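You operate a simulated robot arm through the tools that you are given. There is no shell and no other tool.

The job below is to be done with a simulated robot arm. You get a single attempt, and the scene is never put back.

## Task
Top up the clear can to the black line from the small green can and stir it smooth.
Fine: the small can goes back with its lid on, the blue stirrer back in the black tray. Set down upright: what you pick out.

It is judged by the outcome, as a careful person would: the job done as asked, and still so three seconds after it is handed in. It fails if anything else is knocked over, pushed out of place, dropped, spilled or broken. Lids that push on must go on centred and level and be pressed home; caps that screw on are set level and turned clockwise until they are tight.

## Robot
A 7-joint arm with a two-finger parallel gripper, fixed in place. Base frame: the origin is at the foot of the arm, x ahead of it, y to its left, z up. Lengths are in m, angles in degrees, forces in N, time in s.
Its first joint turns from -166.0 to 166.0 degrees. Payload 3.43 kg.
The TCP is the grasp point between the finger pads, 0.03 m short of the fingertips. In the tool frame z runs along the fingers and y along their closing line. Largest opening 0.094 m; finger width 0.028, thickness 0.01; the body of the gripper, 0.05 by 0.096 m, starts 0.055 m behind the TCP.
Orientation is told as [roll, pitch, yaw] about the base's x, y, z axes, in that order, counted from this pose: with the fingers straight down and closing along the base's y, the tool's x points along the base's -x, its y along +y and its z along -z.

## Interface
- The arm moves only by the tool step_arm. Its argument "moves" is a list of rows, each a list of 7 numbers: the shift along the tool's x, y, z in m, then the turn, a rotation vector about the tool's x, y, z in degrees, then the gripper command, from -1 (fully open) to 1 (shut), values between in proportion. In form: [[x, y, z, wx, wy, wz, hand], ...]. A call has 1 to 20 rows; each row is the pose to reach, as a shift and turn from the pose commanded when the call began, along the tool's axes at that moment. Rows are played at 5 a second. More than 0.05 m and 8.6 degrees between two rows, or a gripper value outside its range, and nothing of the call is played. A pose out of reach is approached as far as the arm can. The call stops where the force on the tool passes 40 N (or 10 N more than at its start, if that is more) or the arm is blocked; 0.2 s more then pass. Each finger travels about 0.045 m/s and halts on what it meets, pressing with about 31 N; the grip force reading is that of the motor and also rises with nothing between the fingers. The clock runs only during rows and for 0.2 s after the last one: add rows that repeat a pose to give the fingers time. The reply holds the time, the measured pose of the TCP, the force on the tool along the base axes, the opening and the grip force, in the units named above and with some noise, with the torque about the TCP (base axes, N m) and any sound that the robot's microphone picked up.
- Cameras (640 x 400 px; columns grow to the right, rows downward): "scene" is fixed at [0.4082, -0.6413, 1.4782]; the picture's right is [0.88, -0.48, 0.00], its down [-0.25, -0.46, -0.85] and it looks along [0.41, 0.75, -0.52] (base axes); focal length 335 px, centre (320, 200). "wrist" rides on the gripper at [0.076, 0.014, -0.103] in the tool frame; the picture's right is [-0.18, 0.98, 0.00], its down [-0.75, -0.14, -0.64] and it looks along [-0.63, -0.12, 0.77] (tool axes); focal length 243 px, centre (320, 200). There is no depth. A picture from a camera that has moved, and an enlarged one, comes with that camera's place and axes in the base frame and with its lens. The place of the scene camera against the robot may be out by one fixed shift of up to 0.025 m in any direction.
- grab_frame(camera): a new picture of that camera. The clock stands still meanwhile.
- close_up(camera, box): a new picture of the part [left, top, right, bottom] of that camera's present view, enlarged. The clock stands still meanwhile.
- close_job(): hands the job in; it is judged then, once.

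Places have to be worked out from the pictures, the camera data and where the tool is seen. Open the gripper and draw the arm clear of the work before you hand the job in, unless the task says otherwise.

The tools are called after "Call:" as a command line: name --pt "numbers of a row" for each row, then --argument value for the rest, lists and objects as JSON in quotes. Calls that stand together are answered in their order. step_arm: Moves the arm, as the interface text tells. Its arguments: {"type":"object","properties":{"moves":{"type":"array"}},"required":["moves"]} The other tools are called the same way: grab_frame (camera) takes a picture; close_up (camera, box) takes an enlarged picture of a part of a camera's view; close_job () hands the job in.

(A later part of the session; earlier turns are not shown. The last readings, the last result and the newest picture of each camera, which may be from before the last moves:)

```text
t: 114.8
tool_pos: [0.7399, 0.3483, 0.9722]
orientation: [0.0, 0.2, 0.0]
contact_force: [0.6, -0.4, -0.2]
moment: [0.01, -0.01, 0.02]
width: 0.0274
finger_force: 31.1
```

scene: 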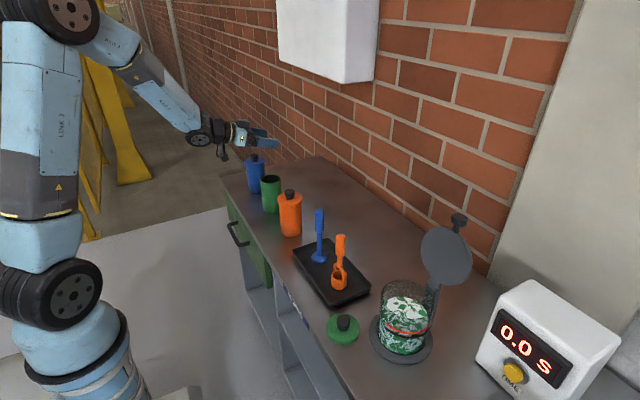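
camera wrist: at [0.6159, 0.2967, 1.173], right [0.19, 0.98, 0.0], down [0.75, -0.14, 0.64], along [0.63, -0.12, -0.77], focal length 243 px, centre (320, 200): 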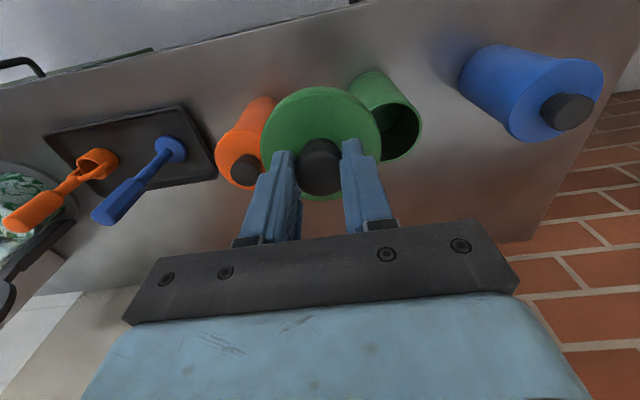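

Still free at z≈0.972, so the skirt is sliding over the rim. I'll go on.

Call:
step_arm --pt "0 0 0.0015 0 0 0 1" --pt "0 0 0.003 0 0 0 1" --pt "0 0 0.0042 0 0 0 1" --pt "0 0 0.0042 0 0 0 1"

Call:
close_up --camera "scene" --box '[255, 160, 295, 200]'

```text
t: 115.8
tool_pos: [0.7396, 0.3487, 0.9688]
orientation: [0.1, -0.1, -0.1]
contact_force: [2.8, 6.1, 22.6]
moment: [0.24, -0.26, 0.11]
width: 0.0276
finger_force: 31.1
heard: snap
```

```text
10.00 times, centred on (275, 180) of scene
camera zoom: at [0.4082, -0.6413, 1.4782], right [0.88, -0.48, 0.0], down [-0.25, -0.46, -0.85], along [0.41, 0.75, -0.52], focal length 3352 px, centre (770, 400)
```

zoom: 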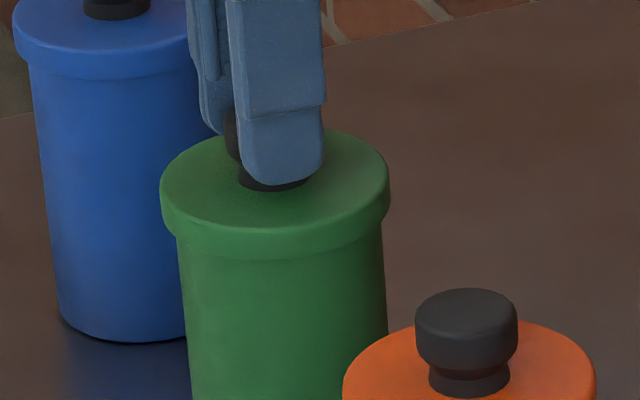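

I heard a snap with 22.6 N of press. I'll push another millimetre to be sure it is fully home.

Call:
step_arm --pt "0 0 0.001 0 0 0 1" --pt "0 0 0.0015 0 0 0 1" --pt "0 0 0.0015 0 0 0 1"

```text
t: 116.6
tool_pos: [0.7388, 0.3494, 0.9662]
orientation: [0.1, -0.1, -0.1]
contact_force: [6.7, 4.2, 33.2]
moment: [0.15, -0.27, 0.07]
width: 0.0277
finger_force: 31.1
```

Firm at 33 N with the TCP at z≈0.966, the same height as when it was first seated, so the lid is home. I'll ease off, open and rise.

Call:
step_arm --pt "0 0 -0.0015 0 0 0 1" --pt "0 0 -0.0018 0 0 0 1" --pt "0 0 -0.0018 0 0 0 0.4" --pt "0 0 -0.0018 0 0 0 0.1" --pt "0 0 -0.0018 0 0 0 -0.1" --pt "0 0 -0.0018 0 0 0 -0.1" --pt "0 0 -0.012 0 0 0 -0.1" --pt "0 0 -0.035 0 0 0 -0.1" --pt "0 0 -0.065 0 0 0 -0.1" --pt "0 0 -0.1 0 0 0 -0.1" --pt "0 0 -0.12 0 0 0 -0.1"

Call:
grab_frame --camera "wrist"

Call:
close_up --camera "scene" --box '[240, 150, 310, 220]'

```text
t: 119.0
tool_pos: [0.7393, 0.3504, 1.087]
orientation: [-0.1, 0.1, -0.1]
contact_force: [0.3, 1.5, -0.9]
moment: [-0.04, 0.03, -0.02]
width: 0.0518
finger_force: 0.1
```

```text
taken
camera wrist: at [0.6635, 0.3636, 1.1894], right [0.19, 0.98, 0.0], down [0.75, -0.14, 0.64], along [0.63, -0.12, -0.77], focal length 243 px, centre (320, 200)
```

wrist: 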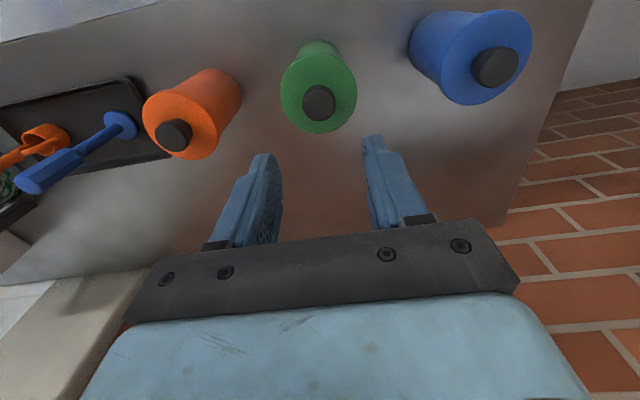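

```text
5.71 times, centred on (275, 185) of scene
camera zoom: at [0.4082, -0.6413, 1.4782], right [0.88, -0.48, 0.0], down [-0.25, -0.46, -0.85], along [0.41, 0.75, -0.52], focal length 1916 px, centre (577, 286)
```

zoom: 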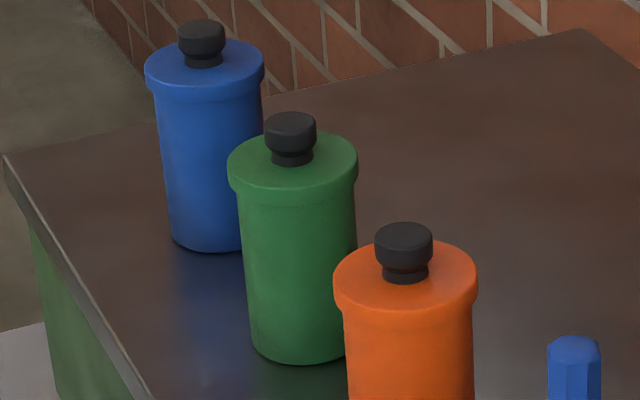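

The lid sits level and home, like its neighbours. Now the blue stirrer: I'll traverse to just short of it at this height and measure its handle.

Call:
step_arm --pt "0.004 -0.03 0 0 0 0 -0.1" --pt "0.008 -0.065 0 0 0 0 -0.1" --pt "0.012 -0.1 0 0 0 0 -0.1" --pt "0.016 -0.135 0 0 0 0 -0.1" --pt "0.02 -0.17 0 0 0 0 -0.1" --pt "0.024 -0.205 0 0 0 0 -0.1" --pt "0.028 -0.24 0 0 0 0 -0.1" --pt "0.032 -0.275 0 0 0 0 -0.1" --pt "0.036 -0.31 0 0 0 0 -0.1" --pt "0.04 -0.333 0 0 0 0 -0.1" --pt "0.04 -0.333 0 0 0 0 -0.1" --pt "0.04 -0.333 0 0 0 0 -0.1"

Call:
grab_frame --camera "wrist"

Call:
close_up --camera "wrist" --box '[260, 40, 380, 220]'

Call:
close_up --camera "scene" --box '[300, 200, 340, 270]'

```text
t: 121.6
tool_pos: [0.6969, 0.0156, 1.0867]
orientation: [0.0, 0.1, -0.1]
contact_force: [0.6, 0.1, 1.0]
moment: [-0.04, 0.0, 0.02]
width: 0.0518
finger_force: 0.0
```

```text
taken
camera wrist: at [0.6216, 0.0281, 1.1897], right [0.19, 0.98, 0.0], down [0.75, -0.14, 0.64], along [0.63, -0.12, -0.77], focal length 243 px, centre (320, 200)
```

wrist: 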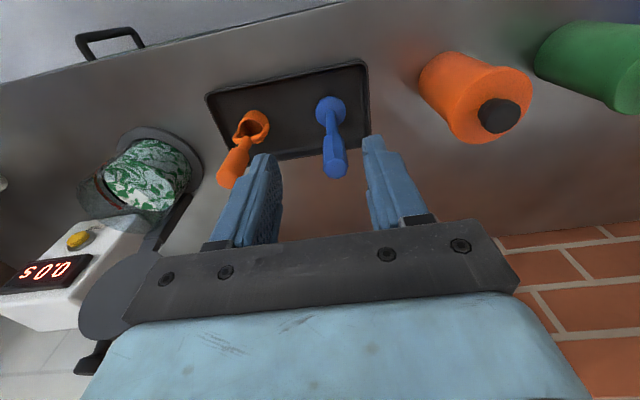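

```text
2.22 times, centred on (320, 130) of wrist
camera zoom: at [0.6216, 0.0281, 1.1897], right [0.19, 0.98, 0.0], down [0.75, -0.14, 0.64], along [0.63, -0.12, -0.77], focal length 539 px, centre (320, 356)
```

zoom: 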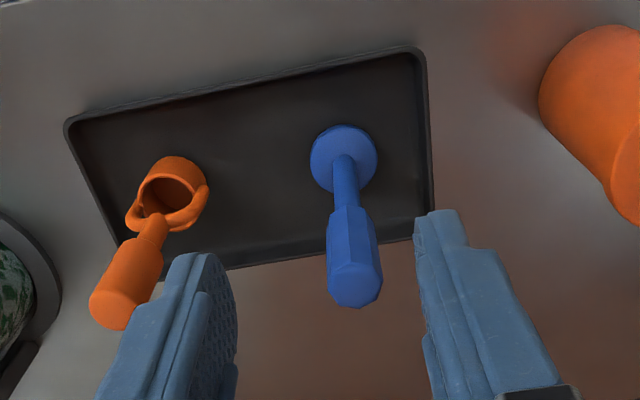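

```text
5.71 times, centred on (320, 235) of scene
camera zoom: at [0.4082, -0.6413, 1.4782], right [0.88, -0.48, 0.0], down [-0.25, -0.46, -0.85], along [0.41, 0.75, -0.52], focal length 1916 px, centre (320, 0)
```

zoom: 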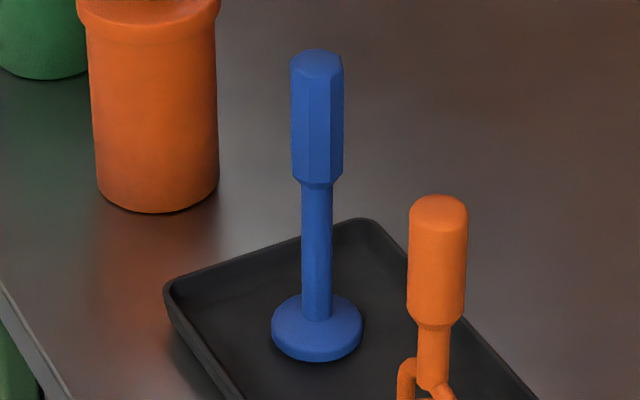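

The stirrer's handle axis is at (0.756,0.0195), with its top at z≈0.975 and about 0.026 wide. I'll go over it and down to TCP z≈0.958.

Call:
step_arm --pt "-0.02 0.002 0 0 0 0 -0.1" --pt "-0.04 0.004 0 0 0 0 -0.1" --pt "-0.0583 0.004 0 0 0 0 -0.1" --pt "-0.0583 0.004 0.025 0 0 0 -0.1" --pt "-0.0583 0.004 0.05 0 0 0 -0.1" --pt "-0.0583 0.004 0.075 0 0 0 -0.1" --pt "-0.0583 0.004 0.075 0 0 0 -0.1"

Call:
grab_frame --camera "wrist"

Call:
close_up --camera "wrist" --box '[260, 60, 380, 220]'

```text
t: 123.2
tool_pos: [0.7586, 0.018, 1.0086]
orientation: [0.0, 0.2, -0.1]
contact_force: [-0.4, 0.4, -0.3]
moment: [0.02, 0.01, -0.03]
width: 0.0518
finger_force: 0.0
```

```text
taken
camera wrist: at [0.6818, 0.0324, 1.1123], right [0.19, 0.98, 0.0], down [0.75, -0.14, 0.64], along [0.63, -0.12, -0.77], focal length 243 px, centre (320, 200)
```

wrist: 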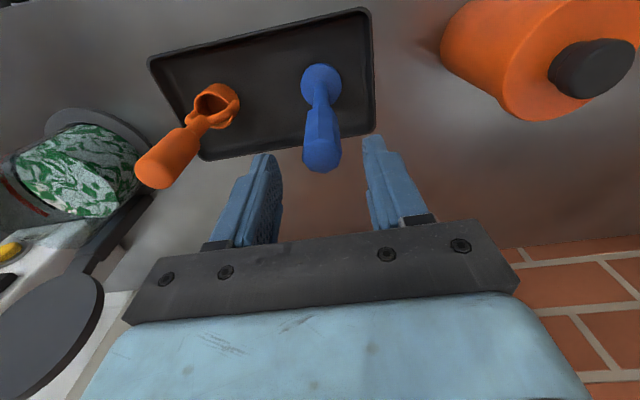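

```text
2.50 times, centred on (320, 140) of wrist
camera zoom: at [0.6818, 0.0324, 1.1123], right [0.19, 0.98, 0.0], down [0.75, -0.14, 0.64], along [0.63, -0.12, -0.77], focal length 606 px, centre (320, 350)
```

zoom: 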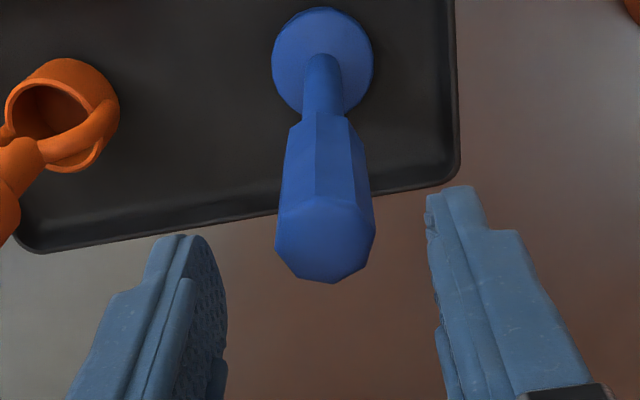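

The handle is centred within about 1 mm. I'll lower to z≈0.958 and grip.

Call:
step_arm --pt "0 0.001 0.02 0 0 0 -0.1" --pt "0 0.001 0.04 0 0 0 -0.1" --pt "0 0.001 0.0505 0 0 0 -0.1" --pt "0 0.001 0.0505 0 0 0 0.1" --pt "0 0.001 0.0505 0 0 0 0.4" --pt "0 0.001 0.0505 0 0 0 1" --pt "0 0.001 0.0505 0 0 0 1" --pt "0 0.001 0.0505 0 0 0 1"

Call:
grab_frame --camera "wrist"

Call:
close_up --camera "scene" --box '[290, 180, 360, 280]'

```text
t: 125.0
tool_pos: [0.7556, 0.0217, 0.9582]
orientation: [0.0, 0.1, -0.1]
contact_force: [0.0, -0.5, 0.2]
moment: [-0.12, 0.05, 0.01]
width: 0.0253
finger_force: 30.8
```

```text
taken
camera wrist: at [0.6798, 0.0339, 1.0619], right [0.19, 0.98, 0.0], down [0.75, -0.14, 0.64], along [0.63, -0.12, -0.77], focal length 243 px, centre (320, 200)
```

wrist: 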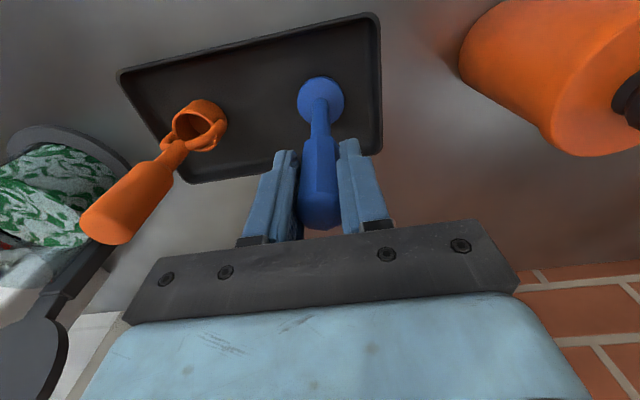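

```text
4.00 times, centred on (325, 230) of scene
camera zoom: at [0.4082, -0.6413, 1.4782], right [0.88, -0.48, 0.0], down [-0.25, -0.46, -0.85], along [0.41, 0.75, -0.52], focal length 1341 px, centre (300, 80)
```

zoom: 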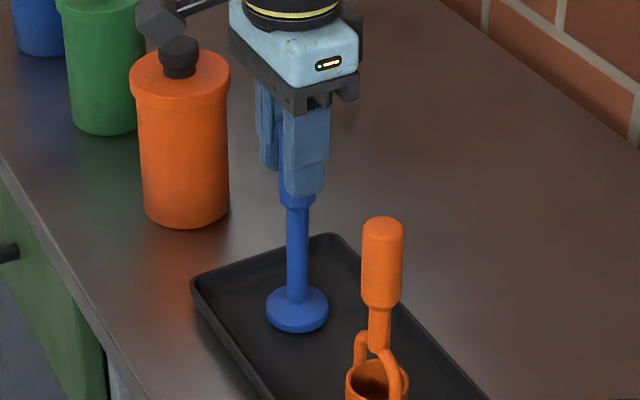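

The handle is gripped (0.025 m). I'll lift the stirrer straight up, high enough for its foot to clear the ladle and the can rim.

Call:
step_arm --pt "0 0 -0.006 0 0 0 1" --pt "0 0 -0.02 0 0 0 1" --pt "0 0 -0.045 0 0 0 1" --pt "0 0 -0.075 0 0 0 1" --pt "0 0 -0.105 0 0 0 1" --pt "0 0 -0.135 0 0 0 1" --pt "0 0 -0.165 0 0 0 1" --pt "0 0 -0.192 0 0 0 1" --pt "0 0 -0.192 0 0 0 1"

Call:
grab_frame --camera "wrist"

Call:
grab_frame --camera "scene"

```text
t: 127.0
tool_pos: [0.7584, 0.0207, 1.1506]
orientation: [0.0, 0.2, -0.1]
contact_force: [-0.4, -0.7, -1.2]
moment: [-0.04, 0.03, 0.01]
width: 0.0254
finger_force: 30.9
```

```text
taken
camera wrist: at [0.6814, 0.0334, 1.2529], right [0.19, 0.98, 0.0], down [0.75, -0.14, 0.64], along [0.63, -0.12, -0.77], focal length 243 px, centre (320, 200)
```

wrist: 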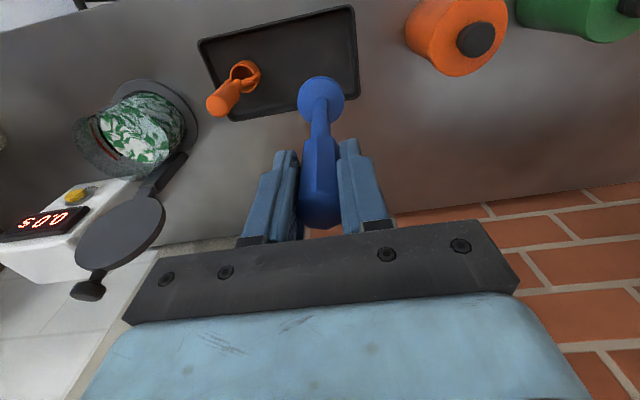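

```text
taken
```

scene: 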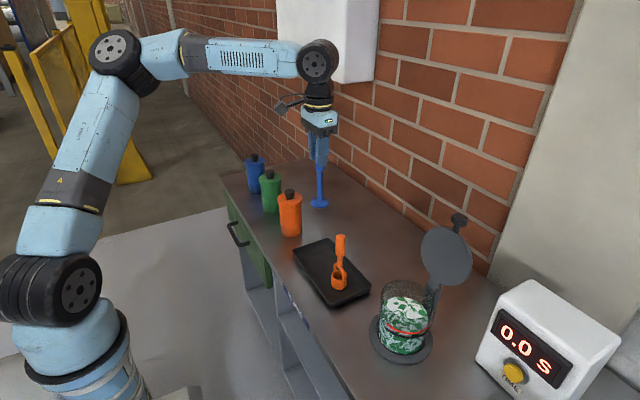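

The stirrer hangs straight. I'll move over toward the clear can and stop short for a good look at its rim.

Call:
step_arm --pt "0.003 -0.02 0 0 0 0 1" --pt "0.006 -0.05 0 0 0 0 1" --pt "0.009 -0.08 0 0 0 0 1" --pt "0.012 -0.11 0 0 0 0 1" --pt "0.015 -0.14 0 0 0 0 1" --pt "0.018 -0.17 0 0 0 0 1" --pt "0.021 -0.2 0 0 0 0 1" --pt "0.024 -0.22 0 0 0 0 1" --pt "0.024 -0.23 0 0 0 0 1" --pt "0.024 -0.23 0 0 0 0 1"

Call:
grab_frame --camera "wrist"

Call:
close_up --camera "wrist" --box '[150, 50, 310, 200]'

```text
t: 129.2
tool_pos: [0.732, -0.2095, 1.1525]
orientation: [0.0, 0.1, -0.1]
contact_force: [-0.5, -0.3, -1.3]
moment: [0.0, -0.04, 0.01]
width: 0.0254
finger_force: 31.1
```

```text
taken
camera wrist: at [0.6556, -0.197, 1.2554], right [0.19, 0.98, 0.0], down [0.75, -0.14, 0.64], along [0.63, -0.12, -0.77], focal length 243 px, centre (320, 200)
```

wrist: 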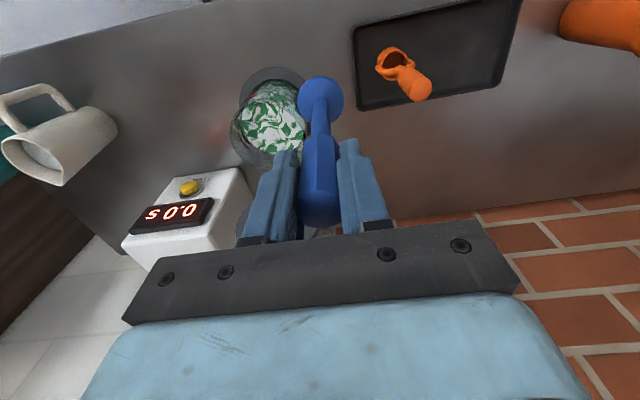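

```text
2.67 times, centred on (230, 125) of wrist
camera zoom: at [0.6556, -0.197, 1.2554], right [0.19, 0.98, 0.0], down [0.75, -0.14, 0.64], along [0.63, -0.12, -0.77], focal length 647 px, centre (560, 400)
```

zoom: 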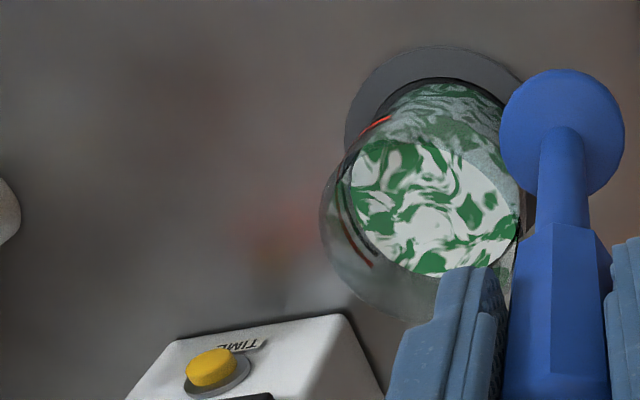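

I want a clean view of the whole rim to centre on it. I'll shift back a little so the stirrer doesn't overlap the can.

Call:
step_arm --pt "0.015 0.02 0 0 0 0 1" --pt "0.03 0.045 0 0 0 0 1" --pt "0.03 0.045 0 0 0 0 1" --pt "0.03 0.045 0 0 0 0 1" --pt "0.03 0.045 0 0 0 0 1"

Call:
close_up --camera "wrist" --box '[180, 60, 300, 180]'

```text
t: 130.4
tool_pos: [0.7001, -0.1654, 1.1534]
orientation: [0.0, 0.0, -0.1]
contact_force: [-0.8, 0.0, -1.4]
moment: [-0.02, 0.01, 0.01]
width: 0.025
finger_force: 31.0
```

```text
3.33 times, centred on (240, 120) of wrist
camera zoom: at [0.6247, -0.1518, 1.2555], right [0.19, 0.98, 0.0], down [0.75, -0.14, 0.64], along [0.63, -0.12, -0.77], focal length 809 px, centre (587, 467)
```

zoom: 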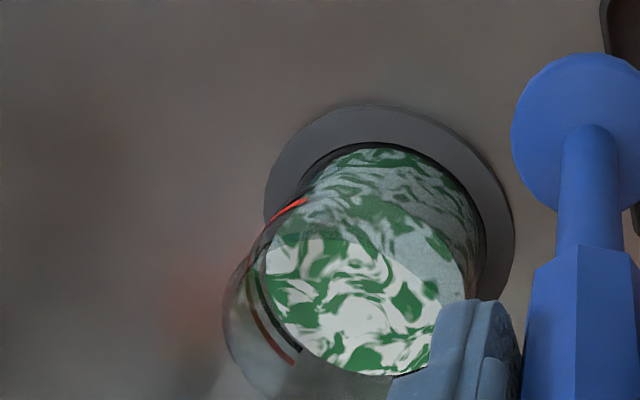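

The base ring measures as centred at (0.794,-0.2995). I'll move the stirrer over that point, still above the rim, and check from both cameras before inserting it.

Call:
step_arm --pt "-0.018 -0.026 0 0 0 0 1" --pt "-0.037 -0.053 0 0 0 0 1" --pt "-0.056 -0.08 0 0 0 0 1" --pt "-0.075 -0.107 0 0 0 0 1" --pt "-0.0935 -0.1345 0 0 0 0 1" --pt "-0.0935 -0.1345 0.015 0 0 0 1" --pt "-0.0935 -0.1345 0.035 0 0 0 1" --pt "-0.0935 -0.1345 0.047 0 0 0 1" --pt "-0.0935 -0.1345 0.047 0 0 0 1" --pt "-0.0935 -0.1345 0.047 0 0 0 1"

Call:
grab_frame --camera "wrist"

Call:
close_up --camera "wrist" --box '[240, 30, 400, 200]'

Call:
close_up --camera "scene" --box '[360, 230, 450, 350]'

```text
t: 132.6
tool_pos: [0.7954, -0.3001, 1.1055]
orientation: [0.1, 0.2, -0.1]
contact_force: [-0.7, -0.8, -1.2]
moment: [0.0, -0.02, -0.01]
width: 0.0254
finger_force: 31.0
```

```text
taken
camera wrist: at [0.7195, -0.2868, 1.2072], right [0.19, 0.98, 0.0], down [0.75, -0.14, 0.64], along [0.63, -0.12, -0.77], focal length 243 px, centre (320, 200)
```

wrist: 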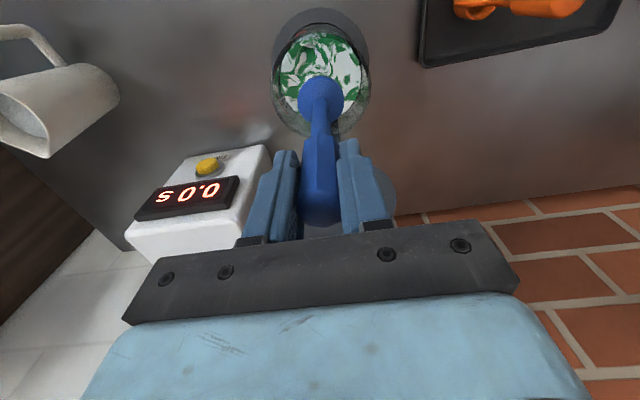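

```text
2.35 times, centred on (320, 115) of wrist
camera zoom: at [0.7195, -0.2868, 1.2072], right [0.19, 0.98, 0.0], down [0.75, -0.14, 0.64], along [0.63, -0.12, -0.77], focal length 571 px, centre (320, 400)
```

zoom: 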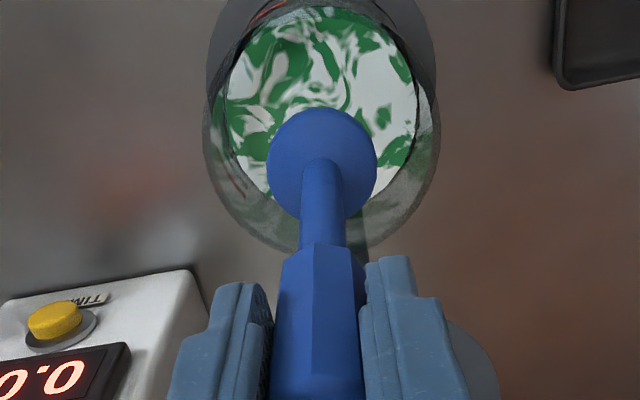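

```text
3.33 times, centred on (405, 290) of scene
camera zoom: at [0.4082, -0.6413, 1.4782], right [0.88, -0.48, 0.0], down [-0.25, -0.46, -0.85], along [0.41, 0.75, -0.52], focal length 1117 px, centre (37, -100)
```

zoom: 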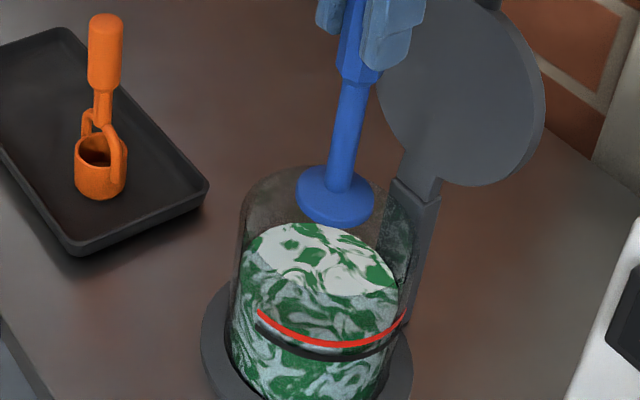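

Sideways it is centred in the wrist view. I'll zoom the scene to check the depth (x) alignment against the rim.

Call:
close_up --camera "scene" --box '[385, 270, 435, 310]'

Call:
close_up --camera "wrist" --box '[250, 0, 390, 150]'

```text
10.00 times, centred on (410, 290) of scene
camera zoom: at [0.4082, -0.6413, 1.4782], right [0.88, -0.48, 0.0], down [-0.25, -0.46, -0.85], along [0.41, 0.75, -0.52], focal length 3352 px, centre (-580, -700)
```

zoom: 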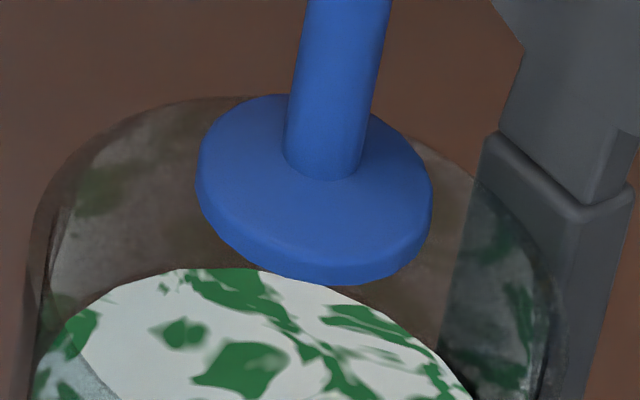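

```text
2.67 times, centred on (320, 75) of wrist
camera zoom: at [0.7195, -0.2868, 1.2072], right [0.19, 0.98, 0.0], down [0.75, -0.14, 0.64], along [0.63, -0.12, -0.77], focal length 647 px, centre (320, 533)
```

zoom: 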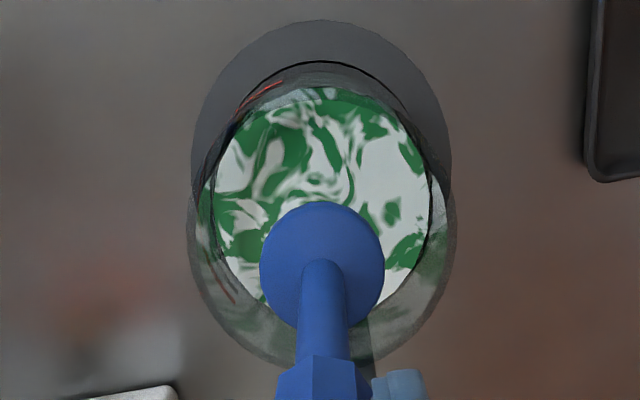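

The stirrer is within about 1.5 mm of the can's axis. I'll lower it gently into the paint to TCP z≈0.976, so the foot stays about 1–1.5 cm above the can bottom.

Call:
step_arm --pt "0.001 0 0.015 0 0 0 1" --pt "0.001 0 0.03 0 0 0 1" --pt "0.001 0 0.045 0 0 0 1" --pt "0.001 0 0.06 0 0 0 1" --pt "0.001 0 0.075 0 0 0 1" --pt "0.001 0 0.087 0 0 0 1" --pt "0.001 0 0.099 0 0 0 1" --pt "0.001 0 0.111 0 0 0 1" --pt "0.001 0 0.121 0 0 0 1" --pt "0.001 0 0.129 0 0 0 1" --pt "0.001 0 0.129 0 0 0 1"

Call:
grab_frame --camera "wrist"

Call:
close_up --camera "scene" --box '[360, 230, 450, 350]'

```text
t: 135.0
tool_pos: [0.7945, -0.2981, 0.9748]
orientation: [-0.1, 0.1, -0.1]
contact_force: [0.1, -0.6, -0.9]
moment: [-0.03, 0.04, 0.0]
width: 0.025
finger_force: 30.9
```

```text
taken
camera wrist: at [0.7176, -0.2844, 1.0775], right [0.19, 0.98, 0.0], down [0.75, -0.14, 0.64], along [0.63, -0.12, -0.77], focal length 243 px, centre (320, 200)
```

wrist: 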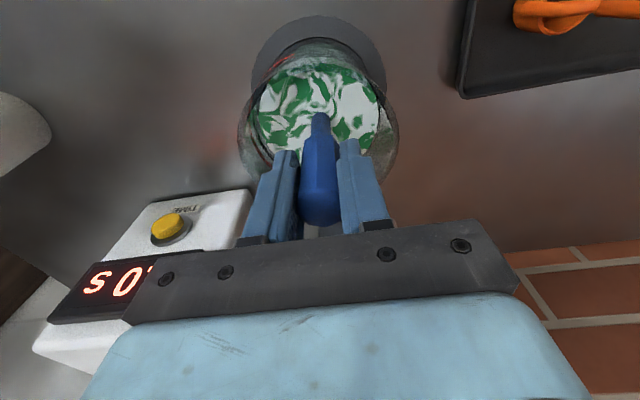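

```text
3.33 times, centred on (405, 290) of scene
camera zoom: at [0.4082, -0.6413, 1.4782], right [0.88, -0.48, 0.0], down [-0.25, -0.46, -0.85], along [0.41, 0.75, -0.52], focal length 1117 px, centre (37, -100)
```

zoom: 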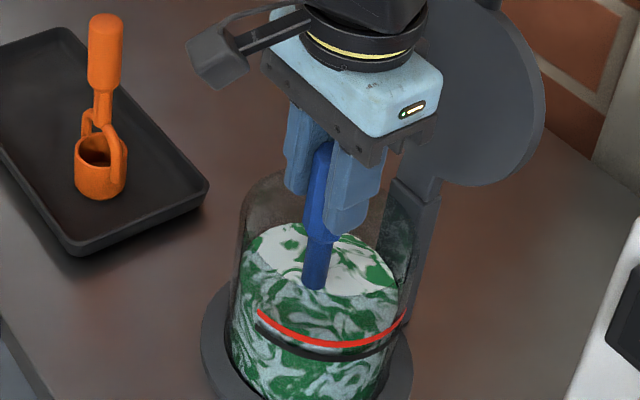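

The foot is in the paint, clear of the walls and bottom. I'll stir in gentle circles of 16 mm radius, starting and ending at the centre.

Call:
step_arm --pt "0.006 0 0 0 0 0 1" --pt "0.0097 0.0071 0 0 0 0 1" --pt "0.0049 0.0152 0 0 0 0 1" --pt "-0.0049 0.0152 0 0 0 0 1" --pt "-0.0129 0.0094 0 0 0 0 1" --pt "-0.016 0 0 0 0 0 1" --pt "-0.0129 -0.0094 0 0 0 0 1" --pt "-0.0049 -0.0152 0 0 0 0 1" --pt "0.0049 -0.0152 0 0 0 0 1" --pt "0.0129 -0.0094 0 0 0 0 1" --pt "0.016 0 0 0 0 0 1" --pt "0.0129 0.0094 0 0 0 0 1" --pt "0.0049 0.0152 0 0 0 0 1" --pt "-0.0049 0.0152 0 0 0 0 1" --pt "-0.0129 0.0094 0 0 0 0 1" --pt "-0.016 0 0 0 0 0 1" --pt "-0.0129 -0.0094 0 0 0 0 1" --pt "-0.0037 -0.0114 0 0 0 0 1" --pt "0.0019 -0.0057 0 0 0 0 1" --pt "0 0 0 0 0 0 1"

Call:
close_up --camera "scene" --box '[360, 230, 450, 350]'

```text
t: 139.2
tool_pos: [0.7927, -0.2985, 0.9746]
orientation: [0.0, 0.1, -0.1]
contact_force: [0.5, 0.2, -1.2]
moment: [0.02, -0.01, 0.02]
width: 0.0254
finger_force: 30.3
```

```text
3.33 times, centred on (405, 290) of scene
camera zoom: at [0.4082, -0.6413, 1.4782], right [0.88, -0.48, 0.0], down [-0.25, -0.46, -0.85], along [0.41, 0.75, -0.52], focal length 1117 px, centre (37, -100)
```

zoom: 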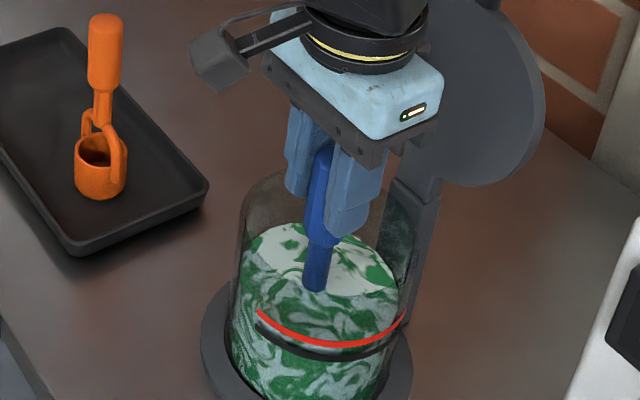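

The mixing has started but streaks remain. I'll continue with larger, slightly quicker circles, also varying the depth.

Call:
step_arm --pt "0.01 0 0 0 0 0 1" --pt "0.0113 0.0113 -0.004 0 0 0 1" --pt "0 0.019 -0.008 0 0 0 1" --pt "-0.0134 0.0134 -0.012 0 0 0 1" --pt "-0.019 0 -0.016 0 0 0 1" --pt "-0.0134 -0.0134 -0.018 0 0 0 1" --pt "0 -0.019 -0.018 0 0 0 1" --pt "0.0134 -0.0134 -0.016 0 0 0 1" --pt "0.019 0 -0.012 0 0 0 1" --pt "0.0134 0.0134 -0.008 0 0 0 1" --pt "0 0.019 -0.004 0 0 0 1" --pt "-0.0134 0.0134 0 0 0 0 1" --pt "-0.019 0 0.002 0 0 0 1" --pt "-0.0134 -0.0134 0.002 0 0 0 1" --pt "0 -0.019 0.002 0 0 0 1" --pt "0.0134 -0.0134 0.002 0 0 0 1" --pt "0.019 0 0.002 0 0 0 1" --pt "0.0113 0.0113 0.001 0 0 0 1" --pt "0 0.008 0 0 0 0 1" --pt "0 0 0 0 0 0 1"

Call:
close_up --camera "scene" --box '[360, 230, 450, 350]'

```text
t: 143.4
tool_pos: [0.7943, -0.2973, 0.9758]
orientation: [0.1, 0.1, -0.1]
contact_force: [1.0, -0.3, -1.1]
moment: [0.07, 0.0, 0.0]
width: 0.0253
finger_force: 30.9
```

```text
3.33 times, centred on (405, 290) of scene
camera zoom: at [0.4082, -0.6413, 1.4782], right [0.88, -0.48, 0.0], down [-0.25, -0.46, -0.85], along [0.41, 0.75, -0.52], focal length 1117 px, centre (37, -100)
```

zoom: 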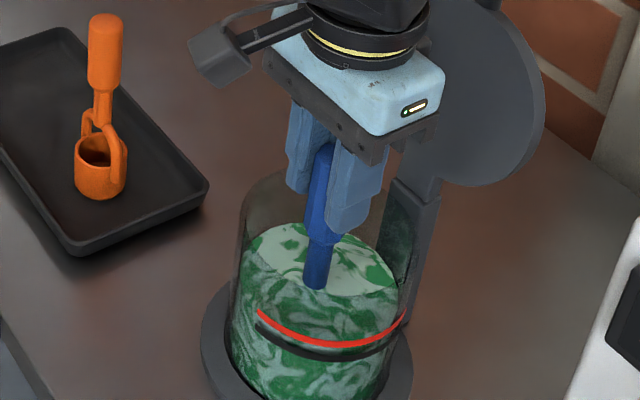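

The contrast is visibly fading. I'll keep going with the same pattern.

Call:
step_arm --pt "0.01 0 0 0 0 0 1" --pt "0.0113 0.0113 -0.004 0 0 0 1" --pt "0 0.0195 -0.008 0 0 0 1" --pt "-0.0138 0.0138 -0.012 0 0 0 1" --pt "-0.0195 0 -0.016 0 0 0 1" --pt "-0.0138 -0.0138 -0.018 0 0 0 1" --pt "0 -0.0195 -0.018 0 0 0 1" --pt "0.0138 -0.0138 -0.016 0 0 0 1" --pt "0.0195 0 -0.012 0 0 0 1" --pt "0.0138 0.0138 -0.008 0 0 0 1" --pt "0 0.0195 -0.004 0 0 0 1" --pt "-0.0138 0.0138 0 0 0 0 1" --pt "-0.0195 0 0.002 0 0 0 1" --pt "-0.0138 -0.0138 0.002 0 0 0 1" --pt "0 -0.0195 0.002 0 0 0 1" --pt "0.0138 -0.0138 0.002 0 0 0 1" --pt "0.0195 0 0.002 0 0 0 1" --pt "0.0113 0.0113 0.001 0 0 0 1" --pt "0 0.008 0 0 0 0 1" --pt "0 0 0 0 0 0 1"

Call:
step_arm --pt "0.01 0 0 0 0 0 1" --pt "0.0113 0.0113 -0.004 0 0 0 1" --pt "0 0.0195 -0.008 0 0 0 1" --pt "-0.0138 0.0138 -0.012 0 0 0 1" --pt "-0.0195 0 -0.016 0 0 0 1" --pt "-0.0138 -0.0138 -0.018 0 0 0 1" --pt "0 -0.0195 -0.018 0 0 0 1" --pt "0.0138 -0.0138 -0.016 0 0 0 1" --pt "0.0195 0 -0.012 0 0 0 1" --pt "0.0138 0.0138 -0.008 0 0 0 1" --pt "0 0.0195 -0.004 0 0 0 1" --pt "-0.0138 0.0138 0 0 0 0 1" --pt "-0.0195 0 0.002 0 0 0 1" --pt "-0.0138 -0.0138 0.002 0 0 0 1" --pt "0 -0.0195 0.002 0 0 0 1" --pt "0.0138 -0.0138 0.002 0 0 0 1" --pt "0.0195 0 0.002 0 0 0 1" --pt "0.0113 0.0113 0.001 0 0 0 1" --pt "0 0.008 0 0 0 0 1" --pt "0 0 0 0 0 0 1"

Call:
close_up --camera "scene" --box '[360, 230, 450, 350]'

```text
t: 147.6
tool_pos: [0.7947, -0.299, 0.9755]
orientation: [0.1, 0.1, 0.0]
contact_force: [-0.5, -0.3, -1.6]
moment: [-0.03, -0.03, -0.03]
width: 0.0253
finger_force: 31.2
```

```text
t: 151.8
tool_pos: [0.7945, -0.2986, 0.9737]
orientation: [0.0, 0.1, -0.1]
contact_force: [0.5, -0.4, -2.5]
moment: [-0.05, 0.0, 0.0]
width: 0.025
finger_force: 31.1
```

```text
3.33 times, centred on (405, 290) of scene
camera zoom: at [0.4082, -0.6413, 1.4782], right [0.88, -0.48, 0.0], down [-0.25, -0.46, -0.85], along [0.41, 0.75, -0.52], focal length 1117 px, centre (37, -100)
```

zoom: 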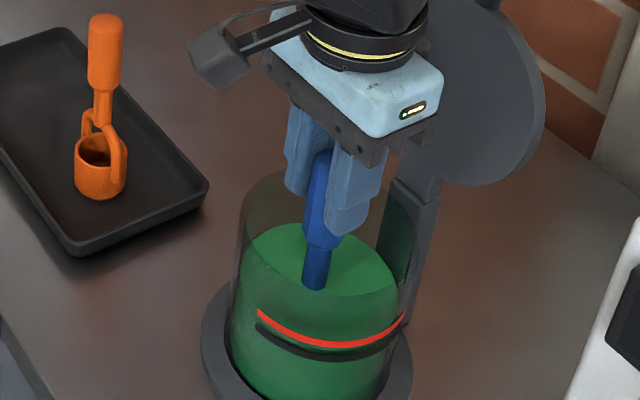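

The paint looks uniform now. I'll check for remaining streaks in close-up, and do one more round for good measure.

Call:
step_arm --pt "0.01 0 0 0 0 0 1" --pt "0.0113 0.0113 -0.004 0 0 0 1" --pt "0 0.0195 -0.008 0 0 0 1" --pt "-0.0138 0.0138 -0.012 0 0 0 1" --pt "-0.0195 0 -0.016 0 0 0 1" --pt "-0.0138 -0.0138 -0.018 0 0 0 1" --pt "0 -0.0195 -0.018 0 0 0 1" --pt "0.0138 -0.0138 -0.016 0 0 0 1" --pt "0.0195 0 -0.012 0 0 0 1" --pt "0.0138 0.0138 -0.008 0 0 0 1" --pt "0 0.0195 -0.004 0 0 0 1" --pt "-0.0138 0.0138 0 0 0 0 1" --pt "-0.0195 0 0.002 0 0 0 1" --pt "-0.0138 -0.0138 0.002 0 0 0 1" --pt "0 -0.0195 0.002 0 0 0 1" --pt "0.0138 -0.0138 0.002 0 0 0 1" --pt "0.0195 0 0.002 0 0 0 1" --pt "0.0113 0.0113 0.001 0 0 0 1" --pt "0 0.008 0 0 0 0 1" --pt "0 0 0 0 0 0 1"

Call:
step_arm --pt "0 0 0 0 0 0 1" --pt "0 0 0 0 0 0 1"

Call:
close_up --camera "scene" --box '[375, 280, 435, 350]'

```text
t: 156.0
tool_pos: [0.7955, -0.2982, 0.9765]
orientation: [0.1, 0.1, -0.1]
contact_force: [-0.2, 0.4, -1.7]
moment: [0.02, 0.01, 0.01]
width: 0.0253
finger_force: 30.7
```

```text
t: 156.6
tool_pos: [0.7943, -0.2981, 0.9758]
orientation: [-0.1, 0.1, -0.2]
contact_force: [-0.4, -0.1, -1.0]
moment: [-0.04, 0.03, 0.03]
width: 0.025
finger_force: 30.3
```

```text
5.71 times, centred on (405, 315) of scene
camera zoom: at [0.4082, -0.6413, 1.4782], right [0.88, -0.48, 0.0], down [-0.25, -0.46, -0.85], along [0.41, 0.75, -0.52], focal length 1916 px, centre (-166, -457)
```

zoom: 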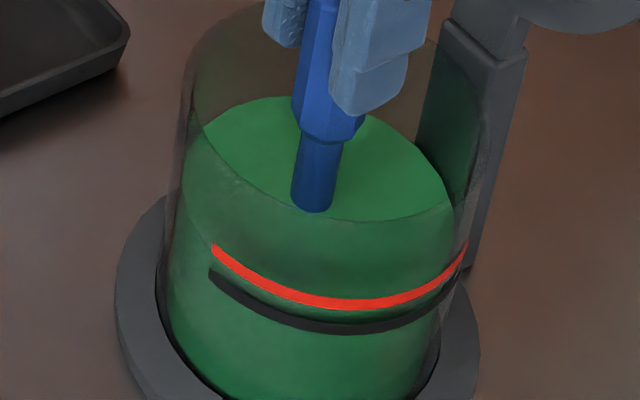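

Smooth and uniform. I'll raise the stirrer slowly out of the paint and pause above it to let it drip.

Call:
step_arm --pt "0 0 -0.01 0 0 0 1" --pt "0 0 -0.02 0 0 0 1" --pt "0 0 -0.03 0 0 0 1" --pt "0 0 -0.04 0 0 0 1" --pt "0 0 -0.05 0 0 0 1" --pt "0 0 -0.06 0 0 0 1" --pt "0 0 -0.07 0 0 0 1" --pt "0 0 -0.08 0 0 0 1" --pt "0 0 -0.08 0 0 0 1" --pt "0 0 -0.08 0 0 0 1" --pt "0 0 -0.08 0 0 0 1" --pt "0 0 -0.08 0 0 0 1" --pt "0 0 -0.08 0 0 0 1" --pt "0 0 -0.08 0 0 0 1" --pt "0 0 -0.08 0 0 0 1" --pt "0 0 -0.08 0 0 0 1" --pt "0 0 -0.08 0 0 0 1"

Call:
close_up --camera "scene" --box '[360, 230, 450, 350]'

```text
t: 160.2
tool_pos: [0.7945, -0.3002, 1.0572]
orientation: [0.1, 0.1, -0.1]
contact_force: [-0.3, -0.1, -1.2]
moment: [0.05, 0.01, -0.02]
width: 0.0257
finger_force: 31.0
```

```text
3.33 times, centred on (405, 290) of scene
camera zoom: at [0.4082, -0.6413, 1.4782], right [0.88, -0.48, 0.0], down [-0.25, -0.46, -0.85], along [0.41, 0.75, -0.52], focal length 1117 px, centre (37, -100)
```

zoom: 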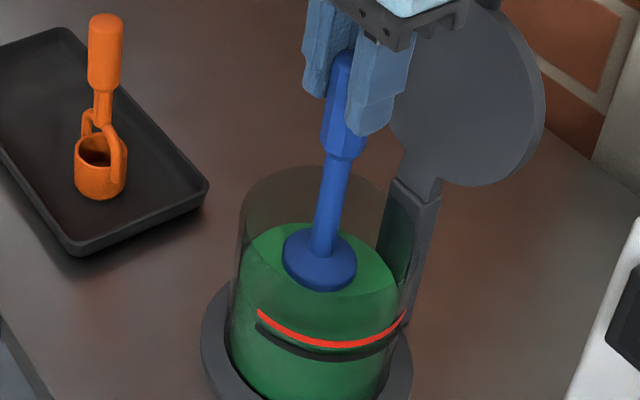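

No drips remain. I'll raise to travel height and carry the stirrer back above its spot in the tray.

Call:
step_arm --pt "0 0 -0.03 0 0 0 1" --pt "0 0 -0.06 0 0 0 1" --pt "0 0 -0.09 0 0 0 1" --pt "0 0 -0.105 0 0 0 1" --pt "0.003 0.025 -0.105 0 0 0 1" --pt "0.006 0.055 -0.105 0 0 0 1" --pt "0.01 0.088 -0.105 0 0 0 1" --pt "0.014 0.12 -0.105 0 0 0 1" --pt "0.018 0.153 -0.105 0 0 0 1" --pt "0.022 0.185 -0.105 0 0 0 1" --pt "0.026 0.218 -0.105 0 0 0 1" --pt "0.03 0.25 -0.105 0 0 0 1" --pt "0.033 0.28 -0.105 0 0 0 1" --pt "0.036 0.305 -0.105 0 0 0 1" --pt "0.038 0.3195 -0.105 0 0 0 1" --pt "0.038 0.3195 -0.105 0 0 0 1" --pt "0.038 0.3195 -0.105 0 0 0 1"

Call:
grab_frame --camera "wrist"

Call:
grab_frame --camera "scene"

```text
t: 163.8
tool_pos: [0.7559, 0.021, 1.1593]
orientation: [0.0, 0.1, 0.0]
contact_force: [0.1, 0.7, -0.4]
moment: [0.04, 0.0, 0.03]
width: 0.025
finger_force: 31.4
```

```text
taken
camera wrist: at [0.6802, 0.0344, 1.2634], right [0.19, 0.98, 0.0], down [0.75, -0.14, 0.64], along [0.63, -0.12, -0.77], focal length 243 px, centre (320, 200)
```

wrist: 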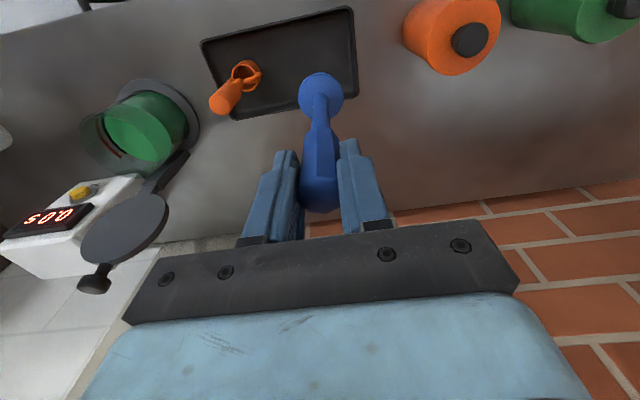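

```text
taken
```

scene: 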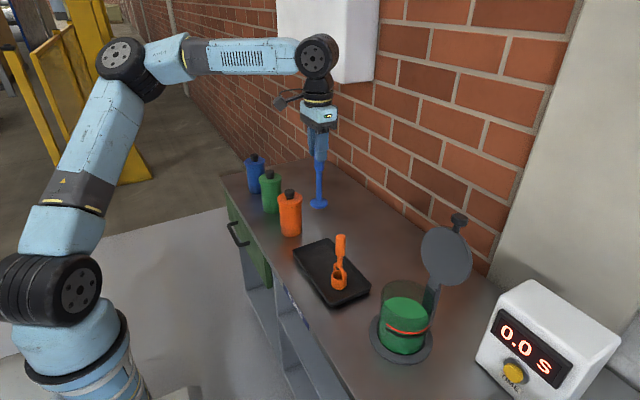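

It's back above its place, but the stirrer looks slightly shifted in the grip. I'll zoom in to check its tilt before setting it down.

Call:
close_up --camera "scene" --box '[290, 130, 350, 220]'

Call:
close_up --camera "wrist" --box '[250, 50, 390, 230]'

```text
4.44 times, centred on (320, 175) of scene
camera zoom: at [0.4082, -0.6413, 1.4782], right [0.88, -0.48, 0.0], down [-0.25, -0.46, -0.85], along [0.41, 0.75, -0.52], focal length 1490 px, centre (320, 311)
```

zoom: 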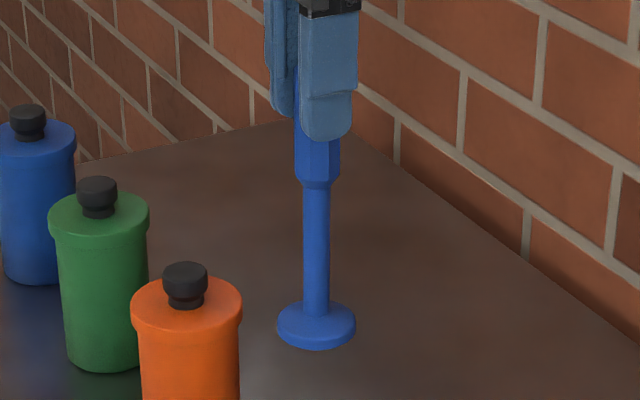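

```text
2.22 times, centred on (320, 140) of wrist
camera zoom: at [0.6802, 0.0344, 1.2634], right [0.19, 0.98, 0.0], down [0.75, -0.14, 0.64], along [0.63, -0.12, -0.77], focal length 539 px, centre (320, 333)
```

zoom: 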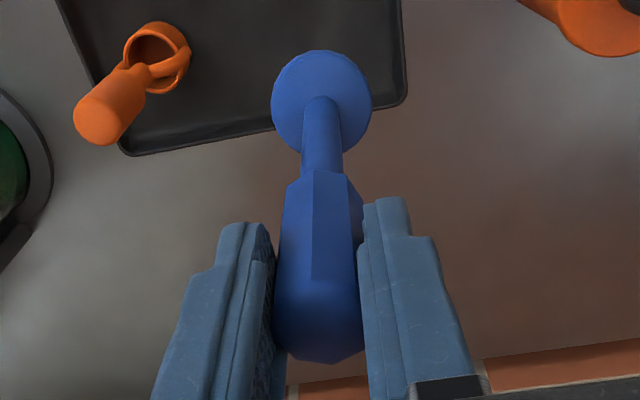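

The stirrer is straight but has slid about 11 mm down in the grip, so it will touch earlier, at around TCP z≈0.969. I'll lower to 0.985 and then feel for contact.

Call:
step_arm --pt "0 0 0.02 0 0 0 1" --pt "0 0 0.045 0 0 0 1" --pt "0 0 0.075 0 0 0 1" --pt "0 0 0.105 0 0 0 1" --pt "0 0 0.135 0 0 0 1" --pt "0 0 0.16 0 0 0 1" --pt "0 0 0.173 0 0 0 1" --pt "0 0 0.173 0 0 0 1" --pt "0 0 0.173 0 0 0 1"

Call:
close_up --camera "scene" --box '[290, 180, 360, 280]'

Call:
grab_frame --camera "wrist"

```text
t: 165.8
tool_pos: [0.7566, 0.0215, 0.988]
orientation: [0.0, 0.2, -0.1]
contact_force: [0.0, 0.5, -2.2]
moment: [0.04, 0.02, 0.0]
width: 0.0256
finger_force: 31.0
```

```text
4.00 times, centred on (325, 230) of scene
camera zoom: at [0.4082, -0.6413, 1.4782], right [0.88, -0.48, 0.0], down [-0.25, -0.46, -0.85], along [0.41, 0.75, -0.52], focal length 1341 px, centre (300, 80)
```

zoom: 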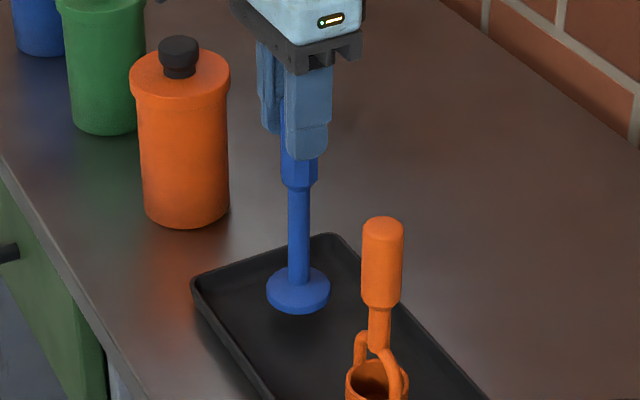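

```text
taken
camera wrist: at [0.6817, 0.0347, 1.0915], right [0.19, 0.98, 0.0], down [0.75, -0.14, 0.64], along [0.63, -0.12, -0.77], focal length 243 px, centre (320, 200)
```

wrist: 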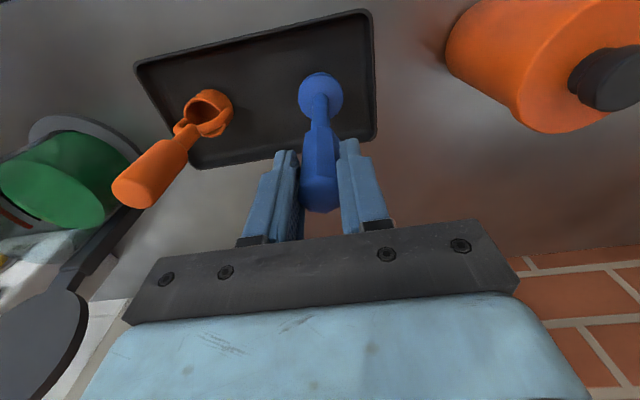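

The foot is directly over its original spot, about 16 mm up. I'll lower slowly to contact.

Call:
step_arm --pt "0 0 0.004 0 0 0 1" --pt "0 0 0.008 0 0 0 1" --pt "0 0 0.011 0 0 0 1" --pt "0 0 0.013 0 0 0 1" --pt "0 0 0.013 0 0 0 1"

```text
t: 167.0
tool_pos: [0.7566, 0.022, 0.9743]
orientation: [0.1, 0.1, -0.2]
contact_force: [-0.1, -0.9, -2.7]
moment: [-0.01, 0.01, 0.02]
width: 0.0251
finger_force: 30.6
```

Call:
step_arm --pt "0 0 0.0015 0 0 0 1" --pt "0 0 0.003 0 0 0 1" --pt "0 0 0.003 0 0 0 1"

```text
t: 167.8
tool_pos: [0.7566, 0.0217, 0.9724]
orientation: [-0.1, 0.1, -0.1]
contact_force: [1.2, 0.3, 1.1]
moment: [0.08, -0.22, 0.02]
width: 0.0253
finger_force: 31.2
```

First touch is showing (the force swung upward). One more millimetre to seat it flat.

Call:
step_arm --pt "0 0 0.001 0 0 0 1" --pt "0 0 0.0015 0 0 0 1" --pt "0 0 0.0015 0 0 0 1"

Call:
close_up --camera "scene" --box '[290, 180, 360, 280]'

```text
t: 168.6
tool_pos: [0.7561, 0.0211, 0.9721]
orientation: [0.1, 0.0, -0.1]
contact_force: [0.5, 4.1, 17.2]
moment: [0.46, -0.22, 0.02]
width: 0.025
finger_force: 31.0
```

```text
4.00 times, centred on (325, 230) of scene
camera zoom: at [0.4082, -0.6413, 1.4782], right [0.88, -0.48, 0.0], down [-0.25, -0.46, -0.85], along [0.41, 0.75, -0.52], focal length 1341 px, centre (300, 80)
```

zoom: 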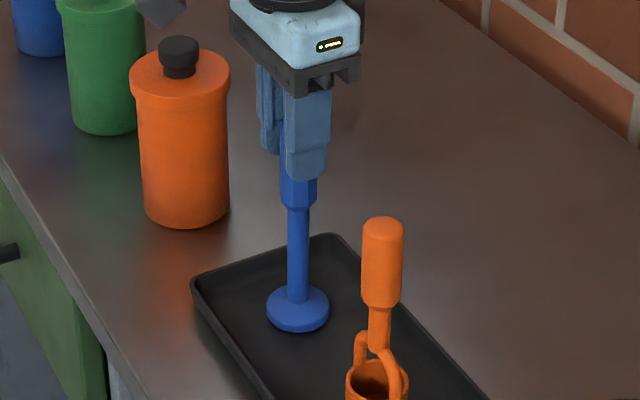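

The stirrer stands on the tray floor at its original spot (17 N). I'll ease off, open gently and rise.

Call:
step_arm --pt "0 0 -0.0012 0 0 0 1" --pt "0 0 -0.0014 0 0 0 1" --pt "0 0 -0.0014 0 0 0 0.4" --pt "0 0 -0.0014 0 0 0 0.2" --pt "0 0 -0.0014 0 0 0 0" --pt "0 0 -0.0014 0 0 0 -0.1" --pt "0 0 -0.0014 0 0 0 -0.1" --pt "0 0 -0.012 0 0 0 -0.1" --pt "0 0 -0.035 0 0 0 -0.1" --pt "0 0 -0.065 0 0 0 -0.1" --pt "0 0 -0.1 0 0 0 -0.1" --pt "0 0 -0.13 0 0 0 -0.1"

Call:
grab_frame --camera "scene"

Call:
grab_frame --camera "wrist"

```text
t: 171.2
tool_pos: [0.7576, 0.0221, 1.1001]
orientation: [0.0, 0.2, -0.1]
contact_force: [-0.4, 0.9, -0.6]
moment: [0.0, -0.02, 0.0]
width: 0.0518
finger_force: 0.2
```

```text
taken
```

scene: 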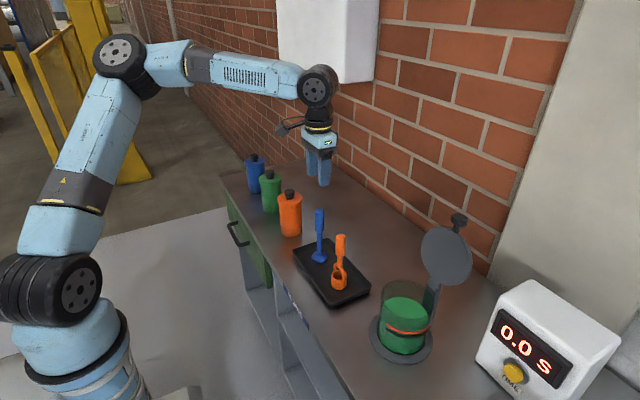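

```text
taken
camera wrist: at [0.6814, 0.0347, 1.202], right [0.19, 0.98, 0.0], down [0.76, -0.14, 0.64], along [0.63, -0.12, -0.77], focal length 243 px, centre (320, 200)
```

wrist: 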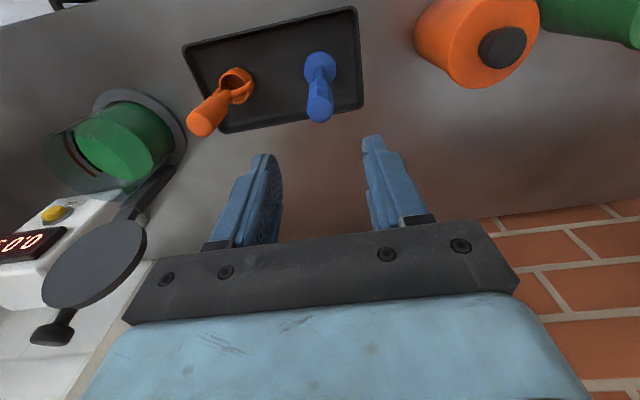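

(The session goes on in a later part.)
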